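You operate a simulated robot arm through the tools that you are given. There is no shell and no other tool. Be economical: measure what you need, move in short steps, check, and stop when the job is done.

The job below is to be done with a simulated two-armed robot. You get a single attempt, and the scene is never put back.

## Task
Roll the trolley out and load the cube that the lot card names.
Fine: brake on before loading; the cube is in the top drawer and goes in the pocket that the card names; shut the drawer again.

The check looks at the end state, three seconds after you hand in, the way a careful person would. Anything else that was tipped, shoved, dropped, spilled or broken makes it a failure.

## Robot
Two 6-joint arms with fingered hands on one trunk, on a base that drives. Base frame: it is fixed to the floor where the robot stands at the start and does not move with it; the origin is under the middle of the robot, x ahead of it, y to its left, z up; the surface under the hand at the start is at about z = 740. Readings come in mm, degrees, newtons and seconds.
The left shoulder is at the start at [70, 168, 1480], the right one opposite. With the tool pointing down near the work surface each hand reaches from about 260 to 540 mm from the robot's upright axis, wherever it stands, measured 20 degrees to its own side. Places, roughly: blue cube, orange cube, purple cube, teal cube [750, 1000, 750]; small trolley [800, -100, 400]; top specimen drawer [700, 1100, 700]; trolley brake lever [500, 0, 700]; white card [1000, 1250, 1000]. Payload 4 kg a hand.
The TCP of each hand is the grasp point between the finger pads, 26 mm short of the fingertips. In the tool frame z runs along the fingers and y along their closing line. Largest opening 132 mm; the body of the gripper starts 73 mm behind the TCP. The gripper is a hand of 3 fingers: y runs from the thumb to the fingers, the wrist lies at [0, 0, -224] in the tool frame.
Orientation is that of the tool frame in the base frame, as [roll, pitch, yaw] about the fixed x, y, z axes, in that order (R = Rz(yaw) Ry(pitch) Rx(roll)). With the fingers straight down and closing along the base's y, the tool's x points along the base's -x, its y along +y and its z along -z.

## Interface
- The arms move only by the tool move_arm. It takes "left_targets", "right_targets" or both (then of equal length, played together; a hand with none holds still); each is one flat list of numbers, 6 for each row, row after row: the shift along the base's x, y, z in units of 150 mm (1.0 is 150 mm), then the turn, a rotation vector about the base's x, y, z in units of 60 degrees (1.0 is 60 degrees). In form: [x, y, z, wx, wy, wz, x, y, z, wx, wy, wz, ...]. A call has 1 to 10 rows; each row is the pose to reach, as a shift and turn from the pose commanded when the call began. A call with a number of a shift or a turn outside -1 to 1 is refused whole. Each row takes 0.2 s and may step no farther than 50 mm and 8.6 degrees from the row before; otherwise, the whole call is refused. Where a pose cannot be reached the arm comes as near as it can. A force on the tool above 90 N (or 10 N above the force at the start of the call, whichever is more), or a blocked arm, ends the call early, and 0.2 s more pass. In this call time passes only in rows, and 0.2 s behind the last. It gives the time, the measured TCP pose, the force on the tool (base axes), the opening and the grip force at its end, in the units of the frame above (readings bear some noise), with the torque about the TCP (base axes, N m) and any sound that the robot's microphone picked up.
- Cameras (640 x 400 px; columns grow to the right, rows downward): "scene" is now at [104.9, -12.8, 1665.6]; the picture's right is [-0.23, -0.97, 0.00], its down [-0.91, 0.21, -0.36] and it looks along [0.35, -0.08, -0.93] (base axes); focal length 214 px, centre (320, 200). "left" rides on the left gripper at [-62, 3, -92] in its tool frame; the picture's right is [-0.05, -1.00, 0.00], its down [0.83, -0.04, -0.56] and it looks along [0.55, -0.03, 0.83] (tool axes); focal length 230 px, centre (320, 200). "right" rides on the right gripper at [62, 3, -92] in its tool frame; the picture's right is [-0.05, 1.00, 0.00], its down [-0.83, -0.04, -0.56] and it looks along [-0.55, -0.03, 0.83] (tool axes); focal length 230 px, centre (320, 200).
- get_image(camera): a new picture of that camera. The clock stands still meanwhile.
- lift_body(by): slides the trunk up (or, below 0, down) by that many mm; the arms and the scene camera ride with it, the base frame stays. It gives what a move gives, with no picture.
- steer(legs): drives the robot by 1 to 6 legs, each [ahead, left, turn to the left] in mm, mm and degrees, along the robot's own axes; the way and the turn of a leg run together, so that a leg with both is an arc; at most 1500 mm and 180 degrees a leg. The arms and the cameras ride along, it lands a little off, and it stops where it bumps. It gives what a move gives.
- curl_fingers(finger1, finger2, thumb_bend, hand): sets how far each is bent, from 0 (flat) to 1 (curled in); at 0.3 the hand is open as for a grip, at 0.7 the pads meet at the TCP. One left out holds its place. A second passes; each finger stops where it meets its share of the squeeze, and holds until it gets a number again. It is the only way to open and close the hand. It gives what a move gives, with no picture; readings hold the bend of each and the force on the fingers (four entries, about 0 where the hand has none), thumb and palm.
- pan_tilt(pan, tilt): turns the head with the scene camera to pan (to the left, within 86 degrees either way) and tilt (down, from -29 to 69), counted from straight ahead of the robot. It gives what a move gives.
- point_at(camera, pixels): for up to 12 pixels [column, row] of the newest picture of that camera ("zoom" is the newest enlarged one), the place [x, y, z] in the base frame of the surface seen there, good to about 2 mm. The clock stands still meanwhile.
- close_up(camera, box): a new picture of the part [left, top, right, bottom] of that camera's present view, enlarged. The clock stands still meanwhile.
- hand_in(): hands the job in; it is judged then, once.

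Work in short steps. Measure before you move; look again where a grasp or a placing could have gone wrong, and mend it. You have 80 turns and 70 pictures in all, those below and enlarged ones among them. Open the grippers and draw the arms clear of the work before you hand the job in, unless the task says otherwise; then end with one line.

The tools are called as name(argument=value, ...) on one line, values as JSON. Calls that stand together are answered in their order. move_arm: Moves the arms, as the interface text tells. Its arguments: {"type":"object","properties":{"left_targets":{"type":"array","items":{"type":"number"}},"right_targets":{"type":"array","items":{"type":"number"}}},"required":[]} The other tools are called the same way: lift_body (by) slides the trunk up or down; curl_fingers (finger1, finger2, thumb_bend, hand) moves the fingers one by one; steer (legs) drives the base; pan_tilt (pan, tilt) turns the head that bears the scene camera; get_image (camera) takes a picture; point_at (camera, pixels) gives the place of the surface under pixels of a picture; close_up (camera, box) takes an enlarged picture of a part of a camera's view; hand_in () hands the job in.

At the start:

```text
clock: 0.0
left_ee_pos: [431.1, 291.9, 1047.6]
left_ee_rot: [180.0, 0.0, 179.9]
left_wrist_force: [0.9, 0.6, 0.6]
left_torque: [0.01, 0.0, -0.01]
left_opening: 131.9
left_grasp_force: 0.1
left_shape: jaw
left_bend: [0.3, 0.3, 0.3]
left_finger forces: [0.0, 0.0, 0.0, 0.0, 0.1, 0.1]
right_ee_pos: [551.8, -176.0, 1048.4]
right_ee_rot: [179.9, 0.0, 180.0]
right_wrist_force: [0.6, 0.4, -0.7]
right_torque: [0.03, -0.02, -0.01]
right_opening: 131.9
right_grasp_force: 0.0
right_shape: jaw
right_bend: [0.3, 0.3, 0.3]
right_finger forces: [0.0, 0.1, 0.1, 0.1, 0.1, 0.0]
trunk travel left (down, up): [-925.0, 15.0]
robot x, y, heading: [2.7, -2.7, -0.3]
head pan, tilt: [-13.2, 68.8]
```

scene: 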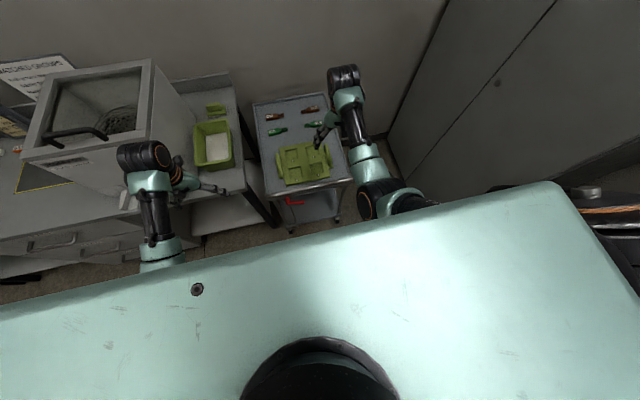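
right: 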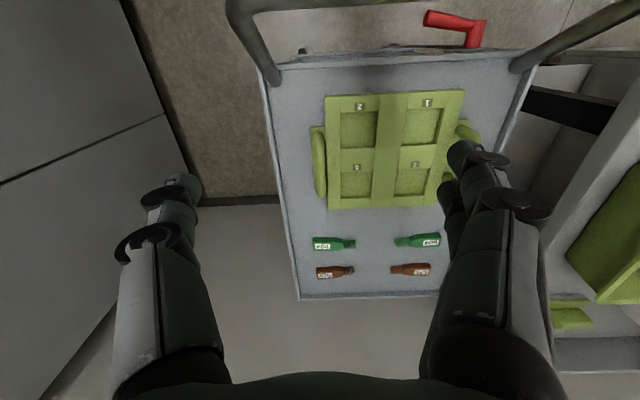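
left: 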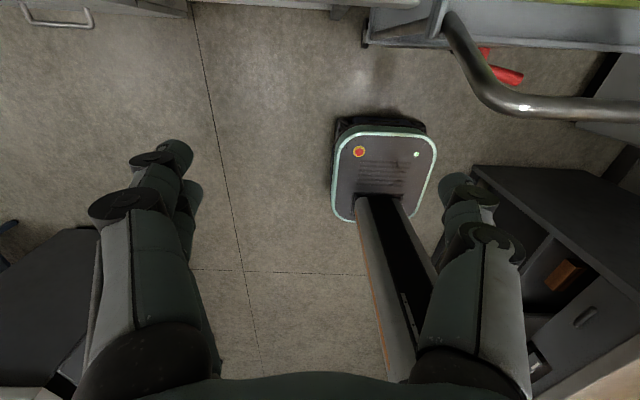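

The trolley is seen ahead (scene 300,160), drawers at the left (60,240). I look ahead and left with the head tilted less to see the card and drawers.

pan_tilt(pan=45, tilt=30)

get_image(camera="scene")

```text
clock: 1.3
left_ee_pos: [431.4, 292.9, 1048.5]
left_ee_rot: [-180.0, -0.2, 180.0]
left_wrist_force: [-0.7, -0.9, 0.4]
left_torque: [0.03, -0.02, 0.02]
left_opening: 131.8
left_grasp_force: 0.1
left_shape: jaw
left_bend: [0.3, 0.3, 0.3]
left_finger forces: [0.0, 0.0, 0.1, 0.0, 0.0, 0.0]
right_ee_pos: [552.9, -176.8, 1047.4]
right_ee_rot: [180.0, 0.0, -179.9]
right_wrist_force: [0.1, -1.2, 0.2]
right_torque: [-0.04, -0.03, 0.01]
right_opening: 131.7
right_grasp_force: 0.1
right_shape: jaw
right_bend: [0.3, 0.3, 0.3]
right_finger forces: [0.1, 0.1, 0.0, 0.0, 0.0, 0.0]
trunk travel left (down, up): [-925.0, 15.0]
robot x, y, heading: [-1.0, 0.7, -0.1]
head pan, tilt: [45.0, 30.0]
```

```text
66 pictures are left
```

scene: 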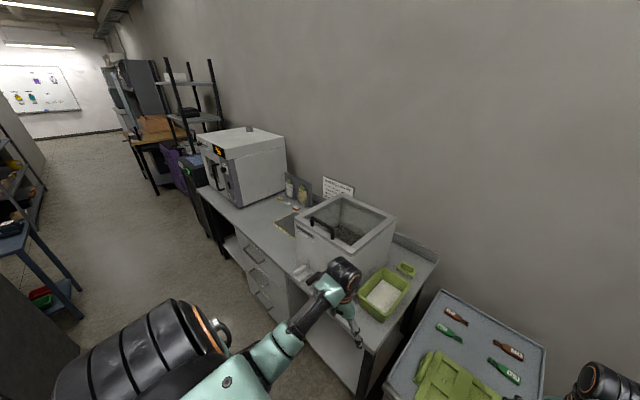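

The card is near (338,187). I enlarge it and the drawer/bench region.

close_up(camera="scene", box=[310, 165, 366, 200])

close_up(camera="scene", box=[190, 165, 446, 325])

point_at(camera="scene", pixels=[[338, 187], [438, 262], [384, 290], [254, 255], [250, 240], [444, 292], [546, 345], [388, 375], [270, 205]])

```text
11.43 times, centred on (338, 182) of scene
```

zoom: 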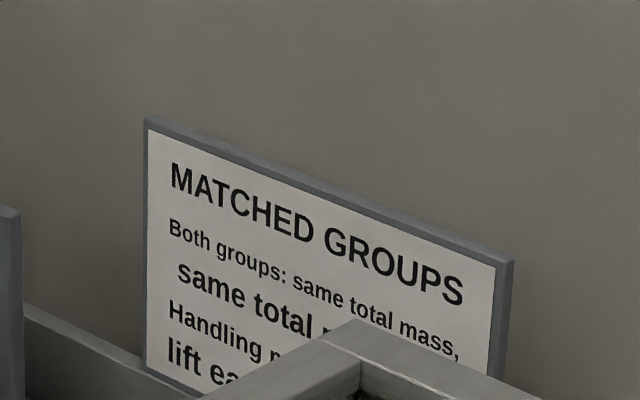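

```text
2.50 times, centred on (318, 245) of scene
```

zoom: 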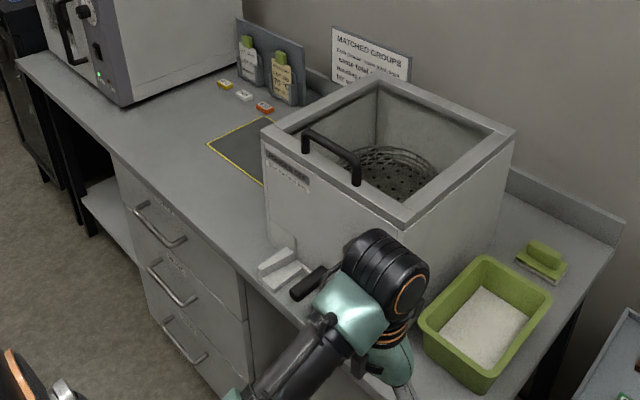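

```text
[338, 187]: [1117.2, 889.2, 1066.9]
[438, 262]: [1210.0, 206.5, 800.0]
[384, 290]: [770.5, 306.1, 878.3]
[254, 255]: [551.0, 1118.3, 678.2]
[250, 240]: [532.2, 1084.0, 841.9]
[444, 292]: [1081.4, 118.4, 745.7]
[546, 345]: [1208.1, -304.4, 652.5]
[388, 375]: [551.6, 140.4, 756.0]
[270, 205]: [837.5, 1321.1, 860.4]
```

Read the two cards on the board behind the bench, and look at the trolley with the head toward it.

close_up(camera="scene", box=[274, 168, 338, 208])

pan_tilt(pan=-5, tilt=48)

get_image(camera="scene")

```text
10.00 times, centred on (306, 188) of scene
```

zoom: 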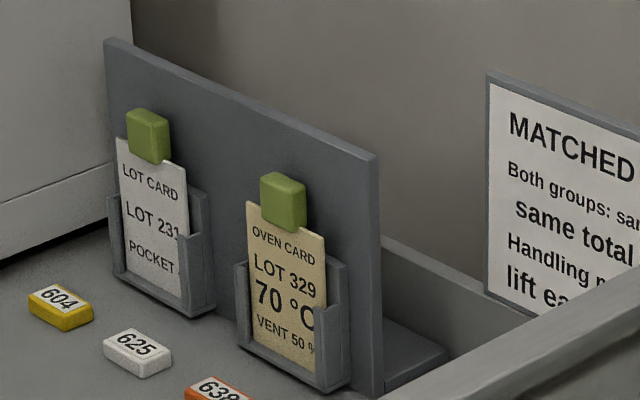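

```text
clock: 2.5
left_ee_pos: [431.8, 292.5, 1047.4]
left_ee_rot: [179.9, 0.0, 180.0]
left_wrist_force: [-1.3, -0.3, -0.7]
left_torque: [0.0, -0.01, 0.01]
left_opening: 131.9
left_grasp_force: 0.1
left_shape: jaw
left_bend: [0.3, 0.3, 0.3]
left_finger forces: [0.1, 0.1, 0.0, 0.1, 0.0, 0.1]
right_ee_pos: [552.2, -177.1, 1047.9]
right_ee_rot: [179.8, 0.0, 180.0]
right_wrist_force: [0.1, -0.2, 0.5]
right_torque: [0.02, 0.02, 0.0]
right_opening: 131.8
right_grasp_force: 0.0
right_shape: jaw
right_bend: [0.3, 0.3, 0.3]
right_finger forces: [0.0, 0.0, 0.0, 0.1, 0.0, 0.0]
trunk travel left (down, up): [-925.0, 15.0]
robot x, y, heading: [0.4, -1.5, 0.0]
head pan, tilt: [-5.0, 48.0]
```

```text
62 pictures are left
```

scene: 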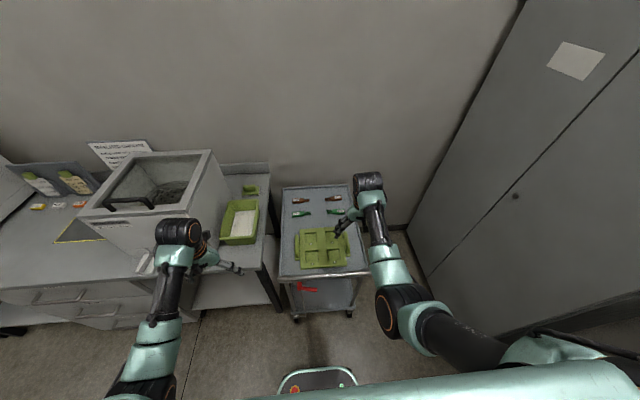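

The lot card reads LOT 231 with the pocket number hidden by its holder; chips lie on the bench. I enlarge the trolley and measure it.

close_up(camera="scene", box=[240, 165, 400, 325])

point_at(camera="scene", pixels=[[283, 190], [346, 186], [281, 278], [365, 268], [308, 288], [299, 291], [299, 318], [349, 314], [321, 378], [322, 248], [268, 260], [265, 175]])

get_image(camera="right")

point_at(camera="right", pixels=[[470, 35], [430, 17], [478, 22], [272, 75], [245, 25], [515, 62], [355, 60], [360, 130], [428, 130], [355, 182], [414, 182], [395, 150]])

```text
2.50 times, centred on (320, 245) of scene
```

zoom: 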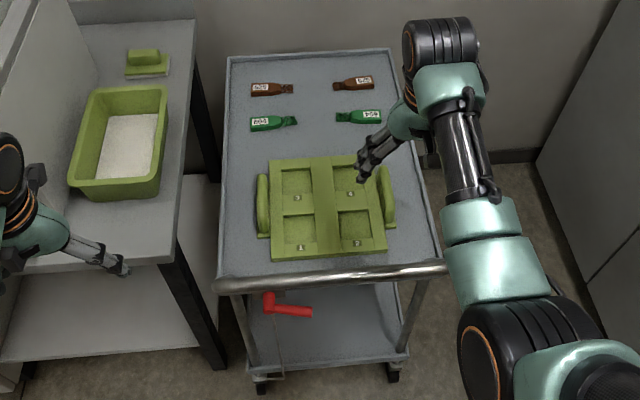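

```text
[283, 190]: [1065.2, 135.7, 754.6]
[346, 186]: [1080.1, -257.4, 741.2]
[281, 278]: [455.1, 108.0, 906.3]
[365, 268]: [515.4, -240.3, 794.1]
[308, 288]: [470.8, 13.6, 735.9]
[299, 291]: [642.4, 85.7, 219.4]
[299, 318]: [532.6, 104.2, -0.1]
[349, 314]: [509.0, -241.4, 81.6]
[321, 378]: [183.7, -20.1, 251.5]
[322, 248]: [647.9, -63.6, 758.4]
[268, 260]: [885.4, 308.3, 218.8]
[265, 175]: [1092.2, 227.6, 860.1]
```

```text
60 pictures are left
```

right: 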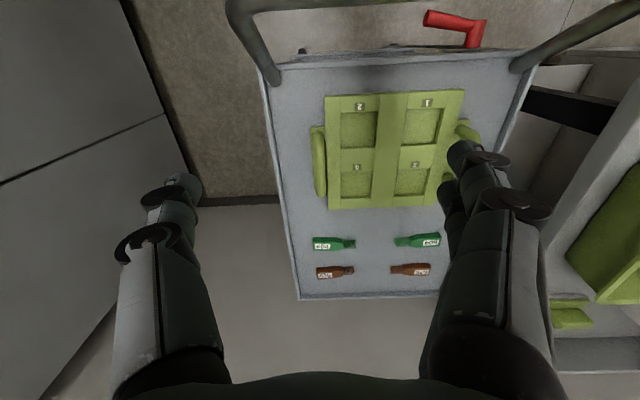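

```text
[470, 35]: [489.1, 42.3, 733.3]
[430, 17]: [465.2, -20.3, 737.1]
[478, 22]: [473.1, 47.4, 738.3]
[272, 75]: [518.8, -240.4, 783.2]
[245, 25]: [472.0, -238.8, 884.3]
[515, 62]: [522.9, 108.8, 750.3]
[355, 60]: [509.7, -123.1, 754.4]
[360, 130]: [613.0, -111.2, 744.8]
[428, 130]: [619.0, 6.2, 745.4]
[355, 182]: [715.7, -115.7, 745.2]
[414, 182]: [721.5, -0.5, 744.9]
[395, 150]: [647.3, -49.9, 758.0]
```

The tray's pockets are numbered 1 (near left) to 4; the red brake lever is at about [470..490, 45..-20, 736], the handle bar at x≈455, z≈906. I check the paper on the closet and the brake lever.

close_up(camera="scene", box=[535, 30, 615, 90])

close_up(camera="scene", box=[264, 260, 376, 330])

```text
6.67 times, centred on (575, 60) of scene
```

zoom: 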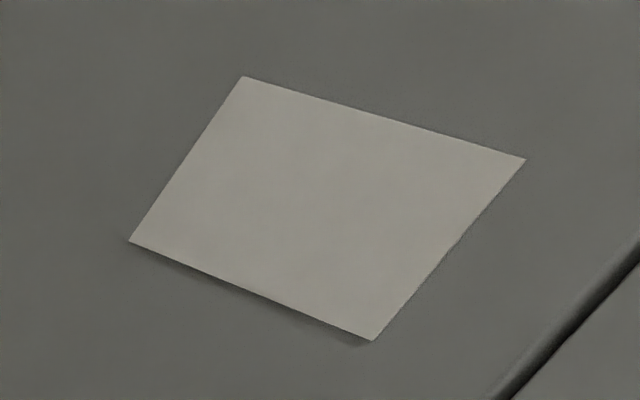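

```text
5.71 times, centred on (320, 295) of scene
```

zoom: 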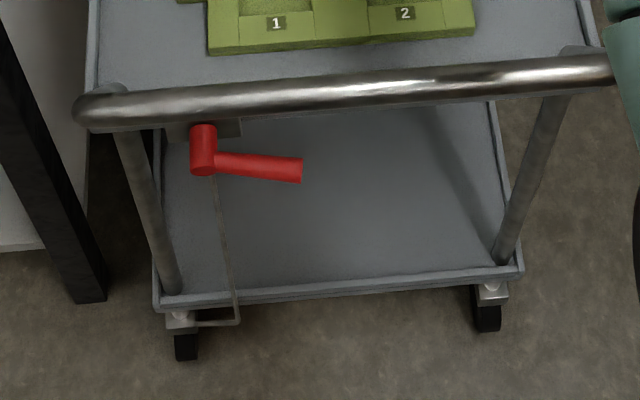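

The lever's arm points sideways (horizontal) with a rod down to the caster. Before pulling, I measure the free floor behind me from the left picture: dark cabinets at (480,170) right and (60,240) left.

get_image(camera="left")

point_at(camera="left", pixels=[[485, 170], [605, 265], [560, 275], [95, 230], [10, 220], [260, 375], [245, 270], [380, 130], [335, 215], [350, 390], [520, 370], [60, 370]])

pan_tilt(pan=-80, tilt=40)

get_image(camera="scene")

pan_tilt(pan=84, tilt=40)

get_image(camera="scene")

```text
57 pictures are left
```

left: 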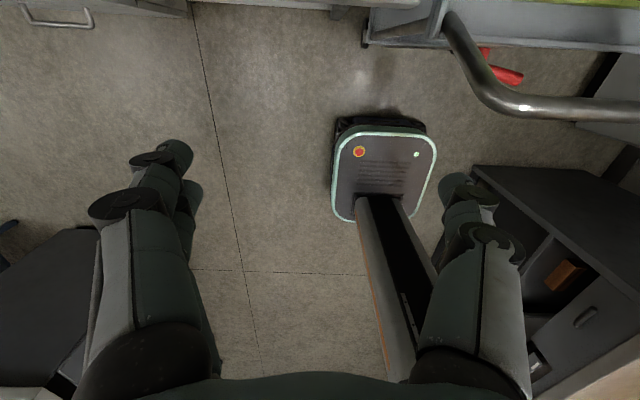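

```text
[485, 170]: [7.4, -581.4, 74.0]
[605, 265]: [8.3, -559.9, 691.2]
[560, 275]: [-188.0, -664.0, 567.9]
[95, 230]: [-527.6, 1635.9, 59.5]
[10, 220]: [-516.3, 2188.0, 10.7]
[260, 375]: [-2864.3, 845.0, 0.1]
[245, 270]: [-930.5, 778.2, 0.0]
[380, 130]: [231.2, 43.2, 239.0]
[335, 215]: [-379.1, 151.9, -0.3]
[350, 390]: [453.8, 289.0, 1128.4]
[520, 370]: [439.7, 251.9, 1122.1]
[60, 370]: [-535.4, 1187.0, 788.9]
```

```text
clock: 3.9
left_ee_pos: [431.7, 293.0, 1046.9]
left_ee_rot: [-179.9, 0.0, 180.0]
left_wrist_force: [-0.5, 0.3, -0.1]
left_torque: [0.01, 0.0, 0.0]
left_opening: 132.0
left_grasp_force: 0.1
left_shape: jaw
left_bend: [0.3, 0.3, 0.3]
left_finger forces: [0.0, 0.0, 0.0, 0.1, 0.0, 0.0]
right_ee_pos: [551.3, -176.5, 1048.5]
right_ee_rot: [180.0, 0.0, -180.0]
right_wrist_force: [0.0, -1.0, 0.1]
right_torque: [0.0, -0.01, -0.03]
right_opening: 131.7
right_grasp_force: 0.0
right_shape: jaw
right_bend: [0.3, 0.3, 0.3]
right_finger forces: [0.0, 0.1, 0.0, 0.1, 0.0, 0.0]
trunk travel left (down, up): [-925.0, 15.0]
robot x, y, heading: [-0.4, -2.8, -0.1]
head pan, tilt: [-80.0, 40.0]
```

```text
56 pictures are left
```

scene: 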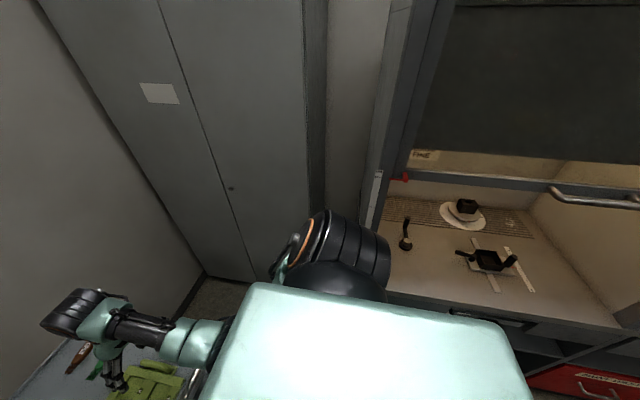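

```text
clock: 6.4
left_ee_pos: [431.5, 292.3, 1048.1]
left_ee_rot: [-179.9, 0.0, 179.9]
left_wrist_force: [0.5, -0.3, 0.1]
left_torque: [0.02, 0.03, 0.02]
left_opening: 131.9
left_grasp_force: 0.1
left_shape: jaw
left_bend: [0.3, 0.3, 0.3]
left_finger forces: [0.0, 0.0, 0.0, 0.1, 0.0, 0.0]
right_ee_pos: [552.7, -175.2, 1047.1]
right_ee_rot: [179.9, 0.0, -180.0]
right_wrist_force: [0.2, 0.2, -0.4]
right_torque: [-0.01, 0.01, 0.0]
right_opening: 131.9
right_grasp_force: 0.0
right_shape: jaw
right_bend: [0.3, 0.3, 0.3]
right_finger forces: [0.0, 0.0, 0.0, 0.0, 0.0, 0.1]
trunk travel left (down, up): [-925.0, 15.0]
robot x, y, heading: [-3.8, -2.5, -0.3]
head pan, tilt: [84.0, 40.0]
```

```text
55 pictures are left
```

scene: 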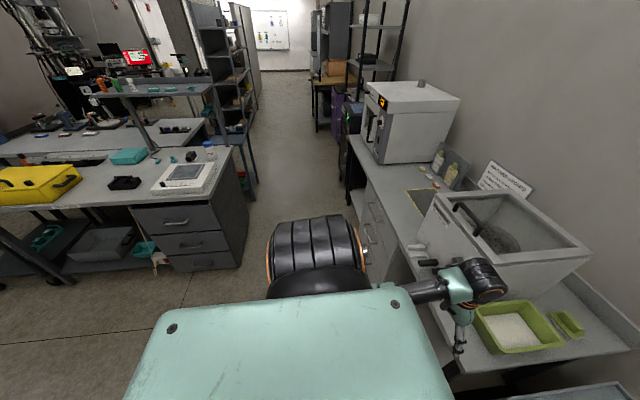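

The aisle behind is free (nearest cabinet x<-520, y>1190; fume hood y<-560). I turn both hands by 60 of 90 degrees about z, moving toward above the handle bar at z≈1048.

move_arm(right_targets=[-0.09, 0, 0, 0, 0, -0.142, -0.18, 0, 0, 0, 0, -0.284, -0.27, 0, 0, 0, 0, -0.426, -0.36, 0, 0, 0, 0, -0.568, -0.45, -0.05, 0, 0, 0, -0.71, -0.54, -0.05, 0, 0, 0, -0.852, -0.65, -0.09, 0, 0, 0, -0.994], left_targets=[0.02, -0.1, 0, 0, 0, -0.142, 0.04, -0.2, 0, 0, 0, -0.284, 0.06, -0.3, 0, 0, 0, -0.426, 0.08, -0.45, 0, 0, 0, -0.568, 0.1, -0.6, 0, 0, 0, -0.71, 0.13, -0.7, 0, 0, 0, -0.852, 0.16, -0.8, 0, 0, 0, -0.994])

pan_tilt(pan=-5, tilt=60)

get_image(camera="scene")

```text
clock: 8.0
left_ee_pos: [452.6, 191.5, 1044.8]
left_ee_rot: [179.3, -1.9, 120.6]
left_wrist_force: [-0.2, 0.2, -0.7]
left_torque: [-0.03, 0.01, -0.01]
left_opening: 132.1
left_grasp_force: 0.1
left_shape: jaw
left_bend: [0.3, 0.3, 0.3]
left_finger forces: [0.0, 0.0, 0.1, 0.0, 0.1, 0.0]
right_ee_pos: [452.8, -190.3, 1048.0]
right_ee_rot: [179.9, -0.1, 120.2]
right_wrist_force: [0.8, -0.4, -0.7]
right_torque: [0.07, 0.02, 0.03]
right_opening: 132.0
right_grasp_force: 0.1
right_shape: jaw
right_bend: [0.3, 0.3, 0.3]
right_finger forces: [0.0, 0.0, 0.0, 0.1, 0.0, 0.0]
trunk travel left (down, up): [-925.0, 15.0]
robot x, y, heading: [-0.9, 0.5, 0.1]
head pan, tilt: [84.0, 40.0]
```

```text
clock: 9.7
left_ee_pos: [455.3, 189.8, 1045.1]
left_ee_rot: [179.2, -1.9, 120.8]
left_wrist_force: [-1.0, 0.1, 0.2]
left_torque: [0.0, -0.01, -0.01]
left_opening: 131.9
left_grasp_force: 0.0
left_shape: jaw
left_bend: [0.3, 0.3, 0.3]
left_finger forces: [0.0, 0.0, 0.0, 0.1, 0.1, 0.0]
right_ee_pos: [452.6, -191.1, 1047.3]
right_ee_rot: [179.9, 0.1, 120.5]
right_wrist_force: [-0.8, 0.0, 0.6]
right_torque: [-0.02, -0.02, 0.01]
right_opening: 131.9
right_grasp_force: 0.1
right_shape: jaw
right_bend: [0.3, 0.3, 0.3]
right_finger forces: [0.0, 0.0, 0.1, 0.1, 0.0, 0.1]
trunk travel left (down, up): [-925.0, 15.0]
robot x, y, heading: [2.7, -1.7, 0.2]
head pan, tilt: [-5.0, 60.0]
```

```text
54 pictures are left
```

scene: 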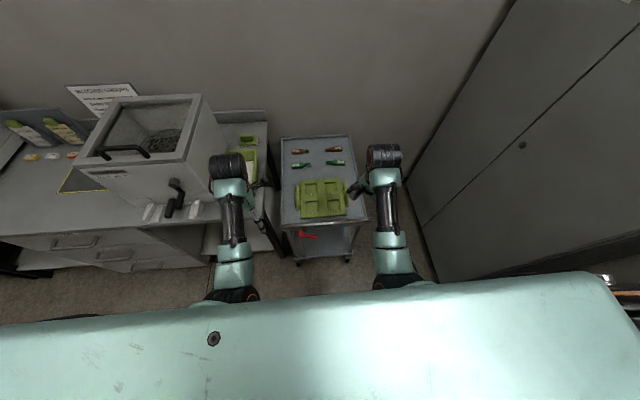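

The left arm is at its limit inward, so I'll use the right hand alone at the bar's middle (y≈-65): first draw the left hand back, and finish the right hand's turn to yaw 90.

move_arm(right_targets=[0, 0, 0, 0, 0, -0.125, 0, 0, 0, 0, 0, -0.25, 0, 0, 0, 0, 0, -0.375, 0, 0, 0, 0, 0, -0.5, 0, 0, 0, 0, 0, -0.505, 0, 0, 0, 0, 0, -0.505, 0, 0, 0, 0, 0, -0.505], left_targets=[-0.02, 0.1, 0, 0, 0, 0.142, -0.04, 0.2, 0, 0, 0, 0.284, -0.06, 0.3, 0, 0, 0, 0.426, -0.08, 0.45, 0, 0, 0, 0.568, -0.2, 0.6, 0, 0, 0, 0.71, -0.3, 0.7, 0, 0, 0, 0.852, -0.4, 0.8, 0, 0, 0, 0.994])

steer(legs=[[0, 110, 0]])

get_image(camera="scene")

point_at(camera="scene", pixels=[[310, 228], [325, 226], [345, 224], [302, 229]])

```text
clock: 11.3
left_ee_pos: [393.9, 294.3, 1048.5]
left_ee_rot: [-179.9, -0.1, -179.9]
left_wrist_force: [-0.4, 0.1, -0.4]
left_torque: [0.0, -0.03, 0.02]
left_opening: 131.9
left_grasp_force: 0.1
left_shape: jaw
left_bend: [0.3, 0.3, 0.3]
left_finger forces: [0.1, 0.0, 0.0, 0.1, 0.1, 0.1]
right_ee_pos: [453.8, -189.9, 1048.8]
right_ee_rot: [179.8, 0.1, 90.0]
right_wrist_force: [0.1, 0.2, 0.0]
right_torque: [-0.05, 0.03, -0.05]
right_opening: 131.8
right_grasp_force: 0.1
right_shape: jaw
right_bend: [0.3, 0.3, 0.3]
right_finger forces: [0.1, 0.0, 0.0, 0.0, 0.0, 0.0]
trunk travel left (down, up): [-925.0, 15.0]
robot x, y, heading: [2.8, 3.3, 0.1]
head pan, tilt: [-5.0, 60.0]
```

```text
clock: 12.5
left_ee_pos: [394.9, 398.0, 1048.6]
left_ee_rot: [179.9, 0.0, 179.8]
left_wrist_force: [0.2, -1.0, -0.3]
left_torque: [0.03, 0.02, -0.01]
left_opening: 132.2
left_grasp_force: 0.1
left_shape: jaw
left_bend: [0.3, 0.3, 0.3]
left_finger forces: [0.0, 0.0, 0.0, 0.1, 0.1, 0.1]
right_ee_pos: [454.5, -84.9, 1047.1]
right_ee_rot: [179.9, 0.0, 90.0]
right_wrist_force: [1.2, -0.3, 0.3]
right_torque: [0.01, -0.01, 0.01]
right_opening: 132.0
right_grasp_force: 0.0
right_shape: jaw
right_bend: [0.3, 0.3, 0.3]
right_finger forces: [0.0, 0.0, 0.0, 0.0, 0.1, 0.1]
trunk travel left (down, up): [-925.0, 15.0]
robot x, y, heading: [-1.2, 105.8, -0.3]
head pan, tilt: [-5.0, 60.0]
```

```text
53 pictures are left
```

scene: 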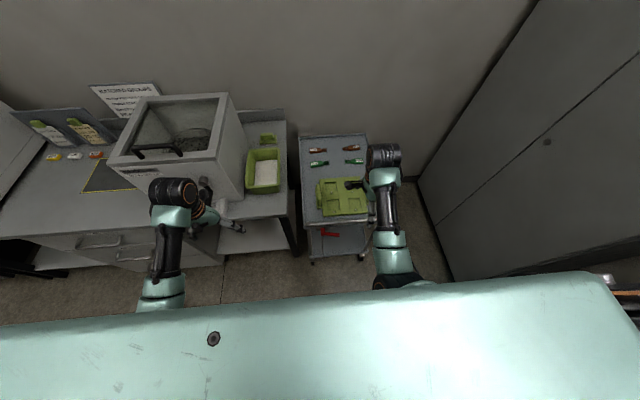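

```text
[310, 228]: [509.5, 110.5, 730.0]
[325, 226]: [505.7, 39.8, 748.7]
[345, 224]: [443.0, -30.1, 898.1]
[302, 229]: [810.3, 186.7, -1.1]
```

I enlarge to see the bar and the right hand over it.

close_up(camera="scene", box=[290, 160, 418, 260])

get_image(camera="right")

```text
4.00 times, centred on (354, 210) of scene
```

zoom: 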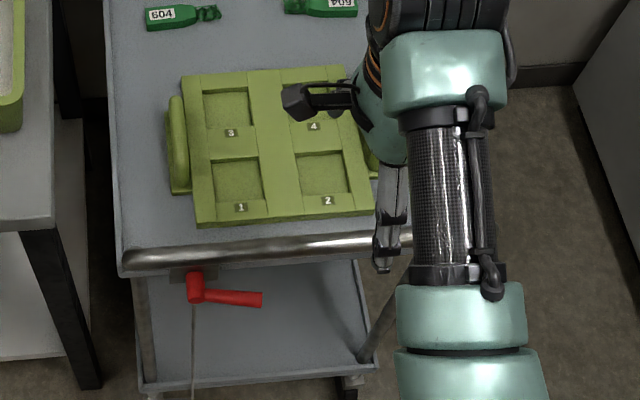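

```text
51 pictures are left
```

right: 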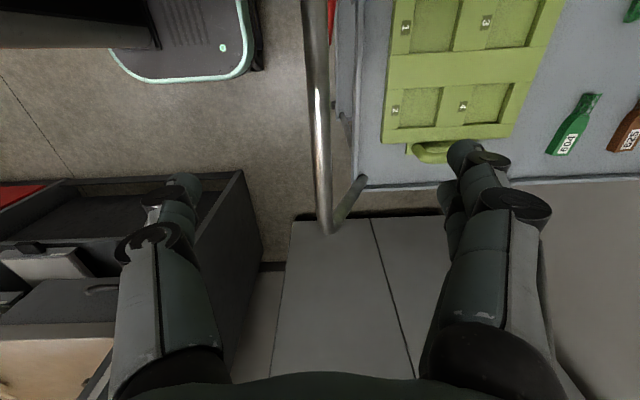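

The bar (right camera column ≈318) passes between the fingers. I measure it.

point_at(camera="right", pixels=[[318, 60], [322, 140], [307, 100], [333, 100], [320, 110], [328, 225], [313, 10]])

```text
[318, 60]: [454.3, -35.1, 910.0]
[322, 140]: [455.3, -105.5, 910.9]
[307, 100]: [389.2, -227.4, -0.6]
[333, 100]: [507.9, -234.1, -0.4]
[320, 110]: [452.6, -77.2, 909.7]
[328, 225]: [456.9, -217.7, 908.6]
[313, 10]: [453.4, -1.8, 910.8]
```

Bar top z=910, axis x≈454, centre z≈896. I lower the right hand straight down onto it with the TCP at z≈898.

move_arm(right_targets=[0, 0.05, -0.25, 0, 0, 0, 0, 0.12, -0.5, 0, 0, 0, 0, 0.12, -0.75, 0, 0, 0, 0, 0.12, -1.0, 0, 0, 0])

curl_fingers(hand="right", finger1=0.7, finger2=0.7, thumb_bend=0.7)

close_up(camera="scene", box=[290, 160, 418, 260])

```text
clock: 13.5
left_ee_pos: [396.9, 399.9, 1048.5]
left_ee_rot: [-180.0, 0.0, 179.8]
left_wrist_force: [-0.2, 0.5, -0.4]
left_torque: [-0.01, 0.0, 0.03]
left_opening: 132.1
left_grasp_force: 0.1
left_shape: jaw
left_bend: [0.3, 0.3, 0.3]
left_finger forces: [0.1, 0.1, 0.0, 0.0, 0.1, 0.0]
right_ee_pos: [451.2, -68.1, 896.6]
right_ee_rot: [179.9, 0.1, 89.8]
right_wrist_force: [-0.2, -0.9, 0.6]
right_torque: [-0.01, 0.0, -0.05]
right_opening: 131.8
right_grasp_force: 0.0
right_shape: jaw
right_bend: [0.3, 0.3, 0.3]
right_finger forces: [0.0, 0.0, 0.0, 0.1, 0.0, 0.0]
trunk travel left (down, up): [-925.0, 15.0]
robot x, y, heading: [1.7, 110.5, -0.3]
head pan, tilt: [-5.0, 60.0]
```

```text
clock: 14.5
left_ee_pos: [394.8, 400.9, 1048.3]
left_ee_rot: [-180.0, 0.0, 179.8]
left_wrist_force: [-0.1, 0.4, 0.3]
left_torque: [-0.02, 0.0, 0.01]
left_opening: 131.8
left_grasp_force: 0.1
left_shape: jaw
left_bend: [0.3, 0.3, 0.3]
left_finger forces: [0.1, 0.0, 0.0, 0.0, 0.1, 0.0]
right_ee_pos: [451.4, -66.3, 895.6]
right_ee_rot: [179.9, 0.1, 89.8]
right_wrist_force: [0.4, 0.4, 1.0]
right_torque: [0.02, -0.02, 0.01]
right_opening: 6.4
right_grasp_force: 0.1
right_shape: fingers
right_bend: [0.7, 0.7, 0.7]
right_finger forces: [0.0, 0.0, 0.0, 0.0, 0.1, 0.0]
trunk travel left (down, up): [-925.0, 15.0]
robot x, y, heading: [1.3, 108.0, -0.1]
head pan, tilt: [-5.0, 60.0]
```

```text
4.00 times, centred on (354, 210) of scene
```

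zoom: 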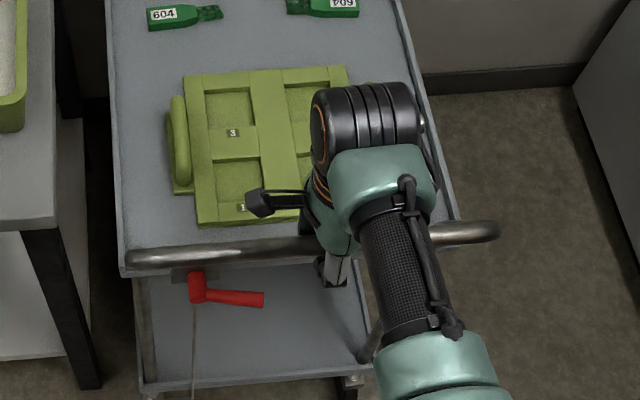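

Opening 6.4 with no grip force: the fingers met without pinching the bar. I look with the right camera.

get_image(camera="right")

point_at(camera="right", pixels=[[318, 20], [322, 60], [320, 120], [328, 170], [330, 200]])

```text
49 pictures are left
```

right: 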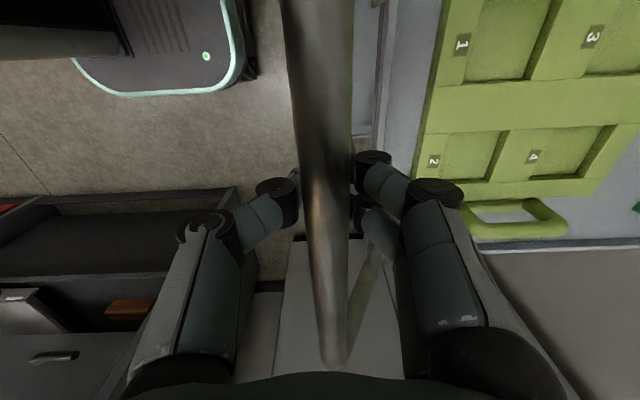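

```text
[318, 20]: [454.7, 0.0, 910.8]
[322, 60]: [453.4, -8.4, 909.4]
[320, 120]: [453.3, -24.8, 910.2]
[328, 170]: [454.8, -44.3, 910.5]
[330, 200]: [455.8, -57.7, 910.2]
```

The fingers straddle the bar but don't press. I curl further to squeeze it.

curl_fingers(hand="right", finger1=0.95, finger2=0.95, thumb_bend=0.95)

get_image(camera="right")

```text
clock: 15.5
left_ee_pos: [399.5, 399.3, 1047.1]
left_ee_rot: [180.0, -0.2, 179.8]
left_wrist_force: [1.0, 0.9, 0.4]
left_torque: [0.0, -0.02, 0.01]
left_opening: 131.6
left_grasp_force: 0.0
left_shape: jaw
left_bend: [0.3, 0.3, 0.3]
left_finger forces: [0.0, 0.1, 0.0, 0.0, 0.1, 0.0]
right_ee_pos: [450.6, -66.2, 892.2]
right_ee_rot: [-179.6, 0.0, 89.9]
right_wrist_force: [-2.0, 3.9, -32.6]
right_torque: [0.01, 0.03, 0.02]
right_opening: 0.0
right_grasp_force: 30.3
right_shape: fingers
right_bend: [0.76, 0.76, 0.75]
right_finger forces: [13.6, 13.6, 0.0, 0.0, 32.5, 0.0]
trunk travel left (down, up): [-925.0, 15.0]
robot x, y, heading: [-0.5, 110.0, -0.2]
head pan, tilt: [-5.0, 60.0]
```

```text
48 pictures are left
```

right: 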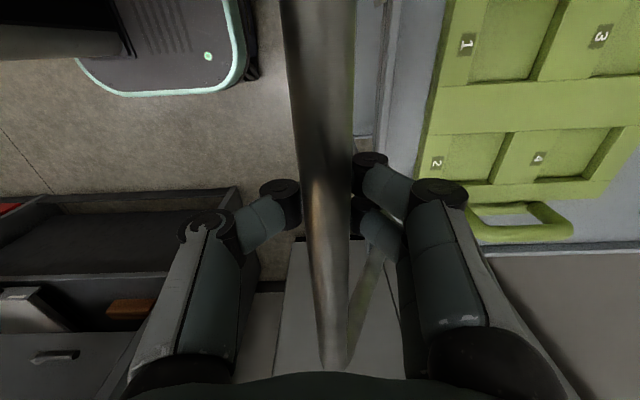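

The fingers now grip the bar from below (30 N). I test by driving back 60 mm.

steer(legs=[[-60, 0, 0]])

get_image(camera="right")

point_at(camera="right", pixels=[[435, 162], [535, 157], [600, 40], [468, 43], [318, 20]])

```text
clock: 16.5
left_ee_pos: [353.2, 401.6, 1044.7]
left_ee_rot: [179.9, -0.6, -180.0]
left_wrist_force: [0.3, 0.2, -0.1]
left_torque: [-0.04, -0.02, 0.03]
left_opening: 131.9
left_grasp_force: 0.0
left_shape: jaw
left_bend: [0.3, 0.3, 0.3]
left_finger forces: [0.0, 0.0, 0.0, 0.1, 0.1, 0.0]
right_ee_pos: [426.5, -66.3, 895.0]
right_ee_rot: [177.1, 0.1, 90.2]
right_wrist_force: [39.1, 4.4, -47.4]
right_torque: [0.02, 1.66, 0.12]
right_opening: 15.2
right_grasp_force: 53.3
right_shape: fingers
right_bend: [0.71, 0.7, 0.88]
right_finger forces: [41.1, 40.6, 0.0, 0.0, 23.5, 0.0]
trunk travel left (down, up): [-925.0, 15.0]
robot x, y, heading: [-52.1, 110.8, 0.2]
head pan, tilt: [-5.0, 60.0]
stopped in leg 1: the force on the tool passed its limit at 104 N (the readings are from after the stop); the commanded pose is now the measured one
```

```text
47 pictures are left
```

right: 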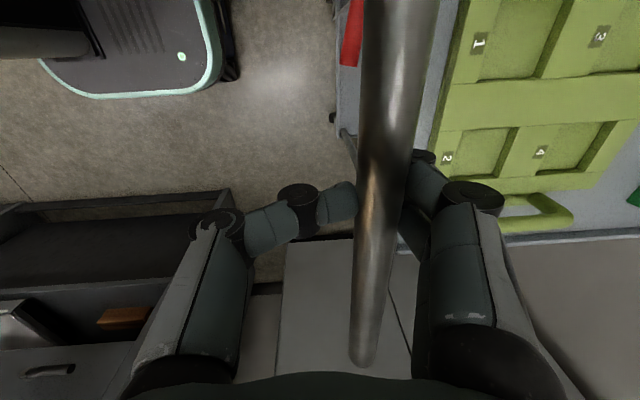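

```text
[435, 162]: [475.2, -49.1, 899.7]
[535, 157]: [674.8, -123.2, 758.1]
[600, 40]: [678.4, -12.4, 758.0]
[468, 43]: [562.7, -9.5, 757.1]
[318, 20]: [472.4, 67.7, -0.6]
```

The pull stopped at 104 N. I measure where the bar is now, to tell whether the trolley rolled.

point_at(camera="right", pixels=[[398, 20], [392, 80], [382, 180], [372, 260], [352, 40]])

close_up(camera="scene", box=[270, 130, 430, 230])

```text
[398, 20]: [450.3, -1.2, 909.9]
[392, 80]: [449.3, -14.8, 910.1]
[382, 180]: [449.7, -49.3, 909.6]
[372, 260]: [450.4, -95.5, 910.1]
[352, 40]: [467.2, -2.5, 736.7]
```

```text
4.00 times, centred on (350, 180) of scene
```

zoom: 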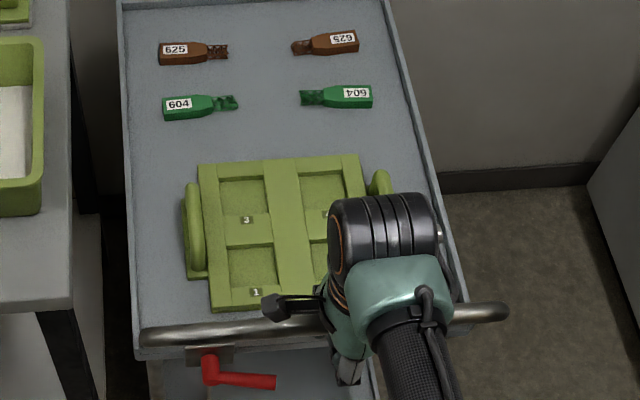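

The trolley barely moved (454→450): the brake is probably on. I release the bar, raise the hand and inspect the lever.

curl_fingers(hand="right", finger1=0.3, finger2=0.3, thumb_bend=0.3)

move_arm(right_targets=[0.1, 0, 0.1, 0, 0, 0, 0.15, 0, 0.4, 0, 0, 0, 0.15, 0, 0.7, 0, 0, 0, 0.15, 0, 0.9, 0, 0, 0])

get_image(camera="right")

close_up(camera="scene", box=[290, 205, 370, 255])

```text
clock: 17.5
left_ee_pos: [341.0, 401.0, 1048.5]
left_ee_rot: [180.0, 0.1, -180.0]
left_wrist_force: [-0.7, 0.3, 0.5]
left_torque: [-0.01, -0.01, 0.02]
left_opening: 131.8
left_grasp_force: 0.0
left_shape: jaw
left_bend: [0.3, 0.3, 0.3]
left_finger forces: [0.0, 0.0, 0.0, 0.1, 0.0, 0.1]
right_ee_pos: [413.9, -65.9, 903.7]
right_ee_rot: [177.0, 0.2, 90.0]
right_wrist_force: [0.5, 0.6, 0.0]
right_torque: [0.04, 0.01, -0.03]
right_opening: 133.9
right_grasp_force: 0.1
right_shape: fingers
right_bend: [0.3, 0.3, 0.3]
right_finger forces: [0.0, 0.1, 0.0, 0.0, 0.0, 0.0]
trunk travel left (down, up): [-925.0, 15.0]
robot x, y, heading: [-54.2, 108.7, 0.1]
head pan, tilt: [-5.0, 60.0]
```

```text
clock: 18.5
left_ee_pos: [342.0, 401.2, 1047.8]
left_ee_rot: [-180.0, 0.0, -179.9]
left_wrist_force: [0.2, 0.3, 1.5]
left_torque: [0.0, 0.01, 0.01]
left_opening: 131.7
left_grasp_force: 0.1
left_shape: jaw
left_bend: [0.3, 0.3, 0.3]
left_finger forces: [0.1, 0.1, 0.1, 0.0, 0.0, 0.0]
right_ee_pos: [433.7, -72.7, 1034.7]
right_ee_rot: [177.2, 0.8, 89.8]
right_wrist_force: [-0.4, 0.3, 0.4]
right_torque: [0.0, 0.03, -0.01]
right_opening: 134.2
right_grasp_force: 0.2
right_shape: fingers
right_bend: [0.3, 0.3, 0.3]
right_finger forces: [0.0, 0.0, 0.1, 0.0, 0.0, 0.1]
trunk travel left (down, up): [-925.0, 15.0]
robot x, y, heading: [-53.4, 110.6, -0.0]
head pan, tilt: [-5.0, 60.0]
```

```text
45 pictures are left
```

right: 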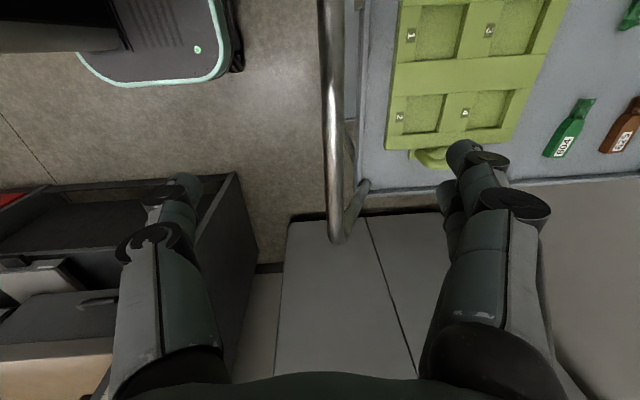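

```text
8.00 times, centred on (330, 230) of scene
```

zoom: 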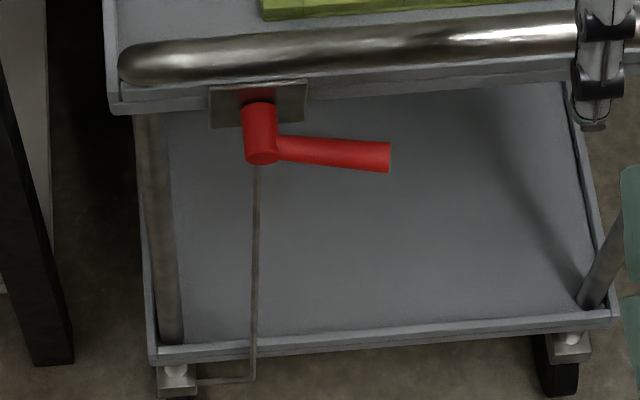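

The plate behind the lever hub may carry marks. I back off 300 mm and lower the trunk so the camera sees the plate from the front.

steer(legs=[[-300, 0, 0]])

lift_body(by=-450)

pan_tilt(pan=-5, tilt=35)

get_image(camera="scene")

```text
clock: 20.6
left_ee_pos: [45.8, 400.7, 1047.1]
left_ee_rot: [-180.0, -0.1, 179.8]
left_wrist_force: [-0.3, -0.9, -0.4]
left_torque: [0.03, 0.06, 0.0]
left_opening: 131.9
left_grasp_force: 0.1
left_shape: jaw
left_bend: [0.3, 0.3, 0.3]
left_finger forces: [0.0, 0.0, 0.0, 0.0, 0.0, 0.1]
right_ee_pos: [136.8, -73.1, 1036.3]
right_ee_rot: [176.9, 0.8, 89.6]
right_wrist_force: [-0.5, 0.6, -1.3]
right_torque: [0.03, -0.01, -0.03]
right_opening: 133.9
right_grasp_force: 0.1
right_shape: fingers
right_bend: [0.3, 0.3, 0.3]
right_finger forces: [0.0, 0.0, 0.0, 0.0, 0.0, 0.1]
trunk travel left (down, up): [-925.0, 15.0]
robot x, y, heading: [-354.3, 108.3, -0.2]
head pan, tilt: [-5.0, 60.0]
```

```text
refused: -450 is not a number from -400 to 400
```

```text
clock: 21.5
left_ee_pos: [43.4, 399.8, 1049.2]
left_ee_rot: [180.0, 0.0, 179.9]
left_wrist_force: [0.0, -0.5, -0.4]
left_torque: [0.01, -0.04, 0.01]
left_opening: 131.9
left_grasp_force: 0.0
left_shape: jaw
left_bend: [0.3, 0.3, 0.3]
left_finger forces: [0.1, 0.1, 0.0, 0.0, 0.0, 0.0]
right_ee_pos: [133.6, -74.8, 1036.9]
right_ee_rot: [176.8, 1.0, 89.6]
right_wrist_force: [0.0, -0.2, 0.2]
right_torque: [0.01, -0.01, -0.02]
right_opening: 133.9
right_grasp_force: 0.0
right_shape: fingers
right_bend: [0.3, 0.3, 0.3]
right_finger forces: [0.0, 0.0, 0.1, 0.1, 0.0, 0.1]
trunk travel left (down, up): [-925.0, 15.0]
robot x, y, heading: [-354.9, 109.7, -0.3]
head pan, tilt: [-5.0, 35.0]
```

```text
43 pictures are left
```

scene: 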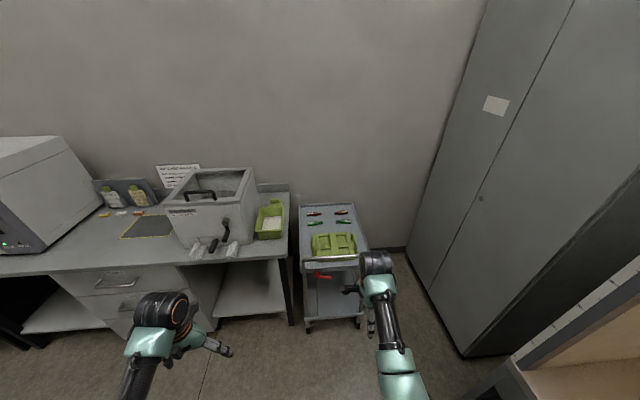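

Lift is limited to 400 per call; I lower by 400 and enlarge the lever area.

lift_body(by=-400)

get_image(camera="scene")

close_up(camera="scene", box=[290, 150, 370, 200])

```text
clock: 25.3
left_ee_pos: [43.0, 400.2, 648.0]
left_ee_rot: [180.0, 0.0, 179.8]
left_wrist_force: [0.1, -0.2, -0.1]
left_torque: [0.0, 0.0, 0.04]
left_opening: 131.9
left_grasp_force: 0.0
left_shape: jaw
left_bend: [0.3, 0.3, 0.3]
left_finger forces: [0.0, 0.0, 0.0, 0.1, 0.0, 0.0]
right_ee_pos: [134.4, -74.3, 636.9]
right_ee_rot: [176.8, 1.0, 89.6]
right_wrist_force: [0.3, 0.3, -0.4]
right_torque: [0.0, 0.0, 0.03]
right_opening: 134.3
right_grasp_force: 0.0
right_shape: fingers
right_bend: [0.3, 0.3, 0.3]
right_finger forces: [0.0, 0.0, 0.1, 0.1, 0.1, 0.0]
trunk travel left (down, up): [-525.0, 415.0]
robot x, y, heading: [-351.1, 110.6, -0.3]
head pan, tilt: [-5.0, 35.0]
```

```text
42 pictures are left
```

scene: 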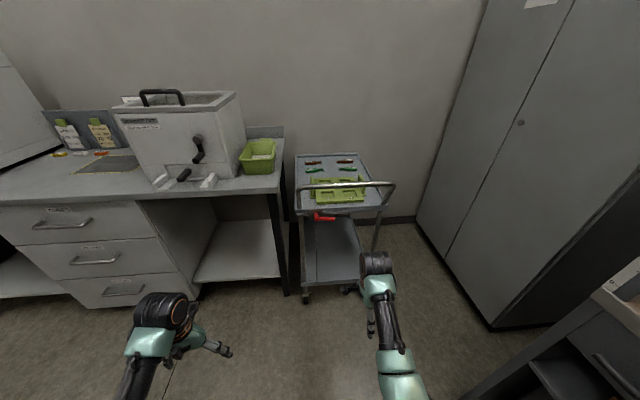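

```text
8.00 times, centred on (330, 175) of scene
```

zoom: 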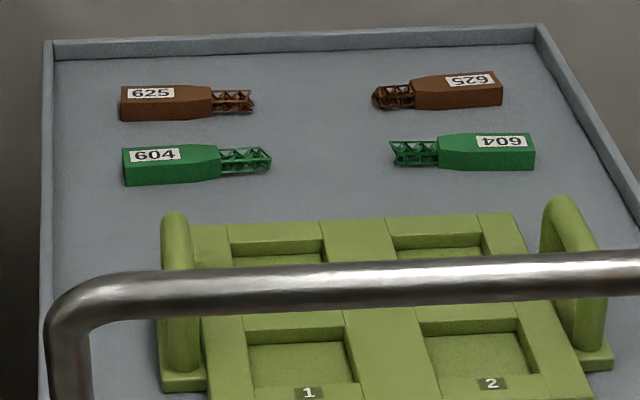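

Now I enlarge the lever area (310,215) and the lot card (68,135) from this height.

close_up(camera="scene", box=[284, 200, 396, 310])

close_up(camera="scene", box=[40, 105, 136, 165])

point_at(camera="scene", pixels=[[62, 224], [38, 229], [90, 219], [95, 258], [0, 208], [148, 200], [154, 236], [320, 217], [334, 219]])

```text
3.64 times, centred on (340, 255) of scene
```

zoom: 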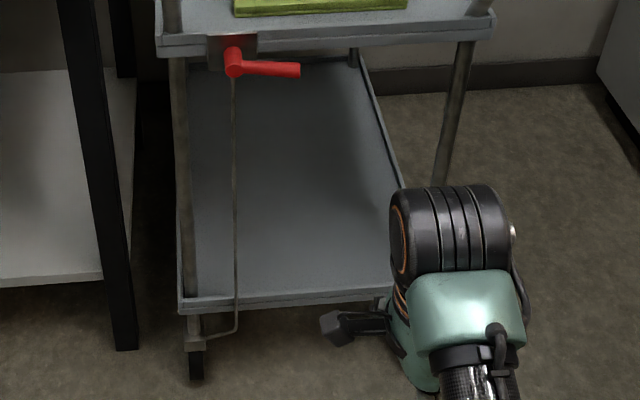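

```text
6.67 times, centred on (88, 135) of scene
```

zoom: 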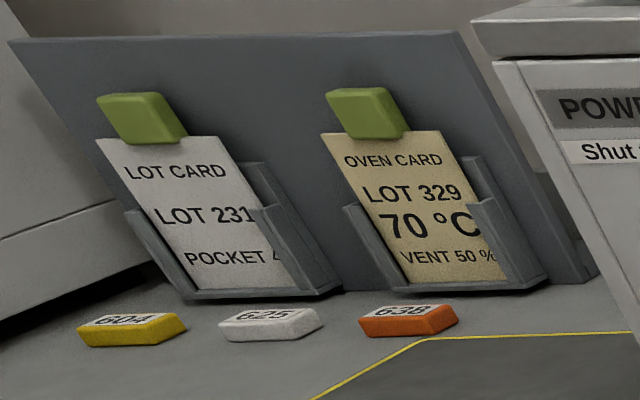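

```text
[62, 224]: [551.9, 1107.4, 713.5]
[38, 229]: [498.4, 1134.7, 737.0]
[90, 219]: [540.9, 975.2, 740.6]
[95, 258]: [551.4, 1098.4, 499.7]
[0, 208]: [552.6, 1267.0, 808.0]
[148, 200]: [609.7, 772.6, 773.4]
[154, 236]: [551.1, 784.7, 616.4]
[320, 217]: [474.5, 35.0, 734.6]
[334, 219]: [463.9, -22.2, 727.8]
```

The lot card reads LOT 231, POCKET 4. The lever shows no marks; I'll work it with the right hand tilted forward under the bar: first turn the right hand back to yaw 180, raise it to z≈770, then tilt it 60° forward, all in free space.

move_arm(right_targets=[0, 0, 0.1, 0, 0, 0.142, 0, 0, 0.2, 0, 0, 0.284, 0, 0, 0.3, 0, 0, 0.426, 0, -0.05, 0.4, 0, 0, 0.568, 0, -0.1, 0.5, 0, 0, 0.71, 0, -0.15, 0.6, 0, 0, 0.852, 0, -0.2, 0.7, 0, 0, 0.994])

move_arm(right_targets=[0, -0.05, 0, 0, 0, 0.125, 0, -0.1, 0.0, 0, 0, 0.25, 0, -0.15, 0.1, 0, 0, 0.375, 0, -0.2, 0.2, 0, 0, 0.5])

move_arm(right_targets=[0, 0, 0, 0, -0.142, 0, 0, 0, 0, 0, -0.284, 0, 0, 0, 0, 0, -0.426, 0, 0, 0, 0, 0, -0.568, 0, 0, 0, 0, 0, -0.71, 0, 0, 0, 0, 0, -0.852, 0, 0, 0, 0, 0, -0.994, 0])

curl_fingers(hand="right", finger1=0.7, finger2=0.7, thumb_bend=0.7)

get_image(camera="scene")

```text
clock: 26.9
left_ee_pos: [41.9, 399.5, 648.0]
left_ee_rot: [180.0, -0.1, 179.8]
left_wrist_force: [-0.2, -0.8, 1.0]
left_torque: [0.0, -0.03, -0.01]
left_opening: 132.1
left_grasp_force: 0.0
left_shape: jaw
left_bend: [0.3, 0.3, 0.3]
left_finger forces: [0.0, 0.1, 0.1, 0.0, 0.0, 0.0]
right_ee_pos: [156.3, -95.9, 686.5]
right_ee_rot: [176.8, 0.9, 149.4]
right_wrist_force: [-0.2, -1.2, 0.9]
right_torque: [0.0, -0.02, -0.03]
right_opening: 134.0
right_grasp_force: 0.1
right_shape: fingers
right_bend: [0.3, 0.3, 0.3]
right_finger forces: [0.1, 0.1, 0.0, 0.0, 0.1, 0.1]
right hand out of reach, approached as far as the arm can: row 4, 5, 6, 7
trunk travel left (down, up): [-525.0, 415.0]
robot x, y, heading: [-353.0, 111.5, -0.0]
head pan, tilt: [-5.0, 35.0]
```

```text
clock: 27.9
left_ee_pos: [42.6, 401.4, 648.1]
left_ee_rot: [-179.9, 0.1, 179.8]
left_wrist_force: [-0.3, 0.2, 0.1]
left_torque: [-0.01, 0.03, 0.01]
left_opening: 131.9
left_grasp_force: 0.1
left_shape: jaw
left_bend: [0.3, 0.3, 0.3]
left_finger forces: [0.1, 0.0, 0.1, 0.0, 0.1, 0.0]
right_ee_pos: [173.2, -130.3, 686.8]
right_ee_rot: [176.8, 0.9, 179.4]
right_wrist_force: [0.1, -0.3, 0.1]
right_torque: [0.01, 0.02, 0.01]
right_opening: 134.0
right_grasp_force: 0.0
right_shape: fingers
right_bend: [0.3, 0.3, 0.3]
right_finger forces: [0.1, 0.0, 0.0, 0.0, 0.1, 0.0]
right hand out of reach, approached as far as the arm can: row 2, 3, 4
trunk travel left (down, up): [-525.0, 415.0]
robot x, y, heading: [-353.2, 106.9, -0.2]
head pan, tilt: [-5.0, 35.0]
```

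```text
clock: 29.5
left_ee_pos: [43.3, 400.4, 648.7]
left_ee_rot: [179.9, 0.0, 179.8]
left_wrist_force: [1.1, -0.3, 0.7]
left_torque: [-0.01, 0.01, 0.01]
left_opening: 131.9
left_grasp_force: 0.1
left_shape: jaw
left_bend: [0.3, 0.3, 0.3]
left_finger forces: [0.0, 0.0, 0.0, 0.0, 0.1, 0.0]
right_ee_pos: [172.8, -129.8, 687.9]
right_ee_rot: [175.6, 60.6, 178.6]
right_wrist_force: [0.3, 0.6, 0.0]
right_torque: [0.01, -0.01, 0.01]
right_opening: 134.3
right_grasp_force: 0.0
right_shape: fingers
right_bend: [0.3, 0.3, 0.3]
right_finger forces: [0.1, 0.1, 0.0, 0.0, 0.1, 0.0]
trunk travel left (down, up): [-525.0, 415.0]
robot x, y, heading: [-353.8, 110.6, -0.1]
head pan, tilt: [-5.0, 35.0]
```

```text
clock: 30.5
left_ee_pos: [44.0, 400.4, 647.4]
left_ee_rot: [-180.0, 0.0, 179.8]
left_wrist_force: [0.1, -0.4, 0.1]
left_torque: [-0.04, 0.02, 0.02]
left_opening: 131.9
left_grasp_force: 0.1
left_shape: jaw
left_bend: [0.3, 0.3, 0.3]
left_finger forces: [0.1, 0.1, 0.0, 0.0, 0.1, 0.0]
right_ee_pos: [173.6, -129.7, 687.7]
right_ee_rot: [175.5, 60.5, 178.5]
right_wrist_force: [0.0, 0.0, -1.0]
right_torque: [-0.02, 0.0, -0.01]
right_opening: 6.1
right_grasp_force: 0.0
right_shape: fingers
right_bend: [0.7, 0.7, 0.7]
right_finger forces: [0.0, 0.1, 0.0, 0.0, 0.1, 0.0]
trunk travel left (down, up): [-525.0, 415.0]
robot x, y, heading: [-353.9, 110.1, -0.1]
head pan, tilt: [-5.0, 35.0]
```

```text
38 pictures are left
```

scene: 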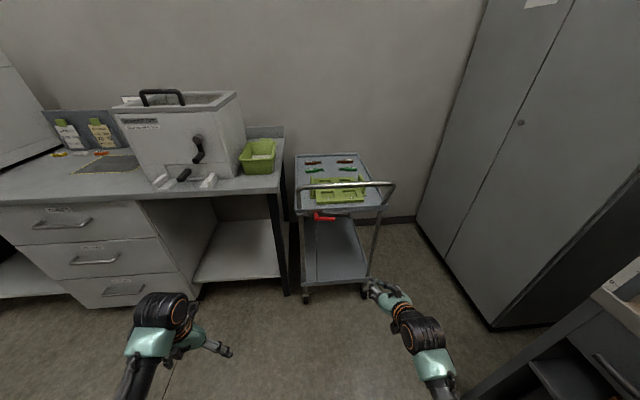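

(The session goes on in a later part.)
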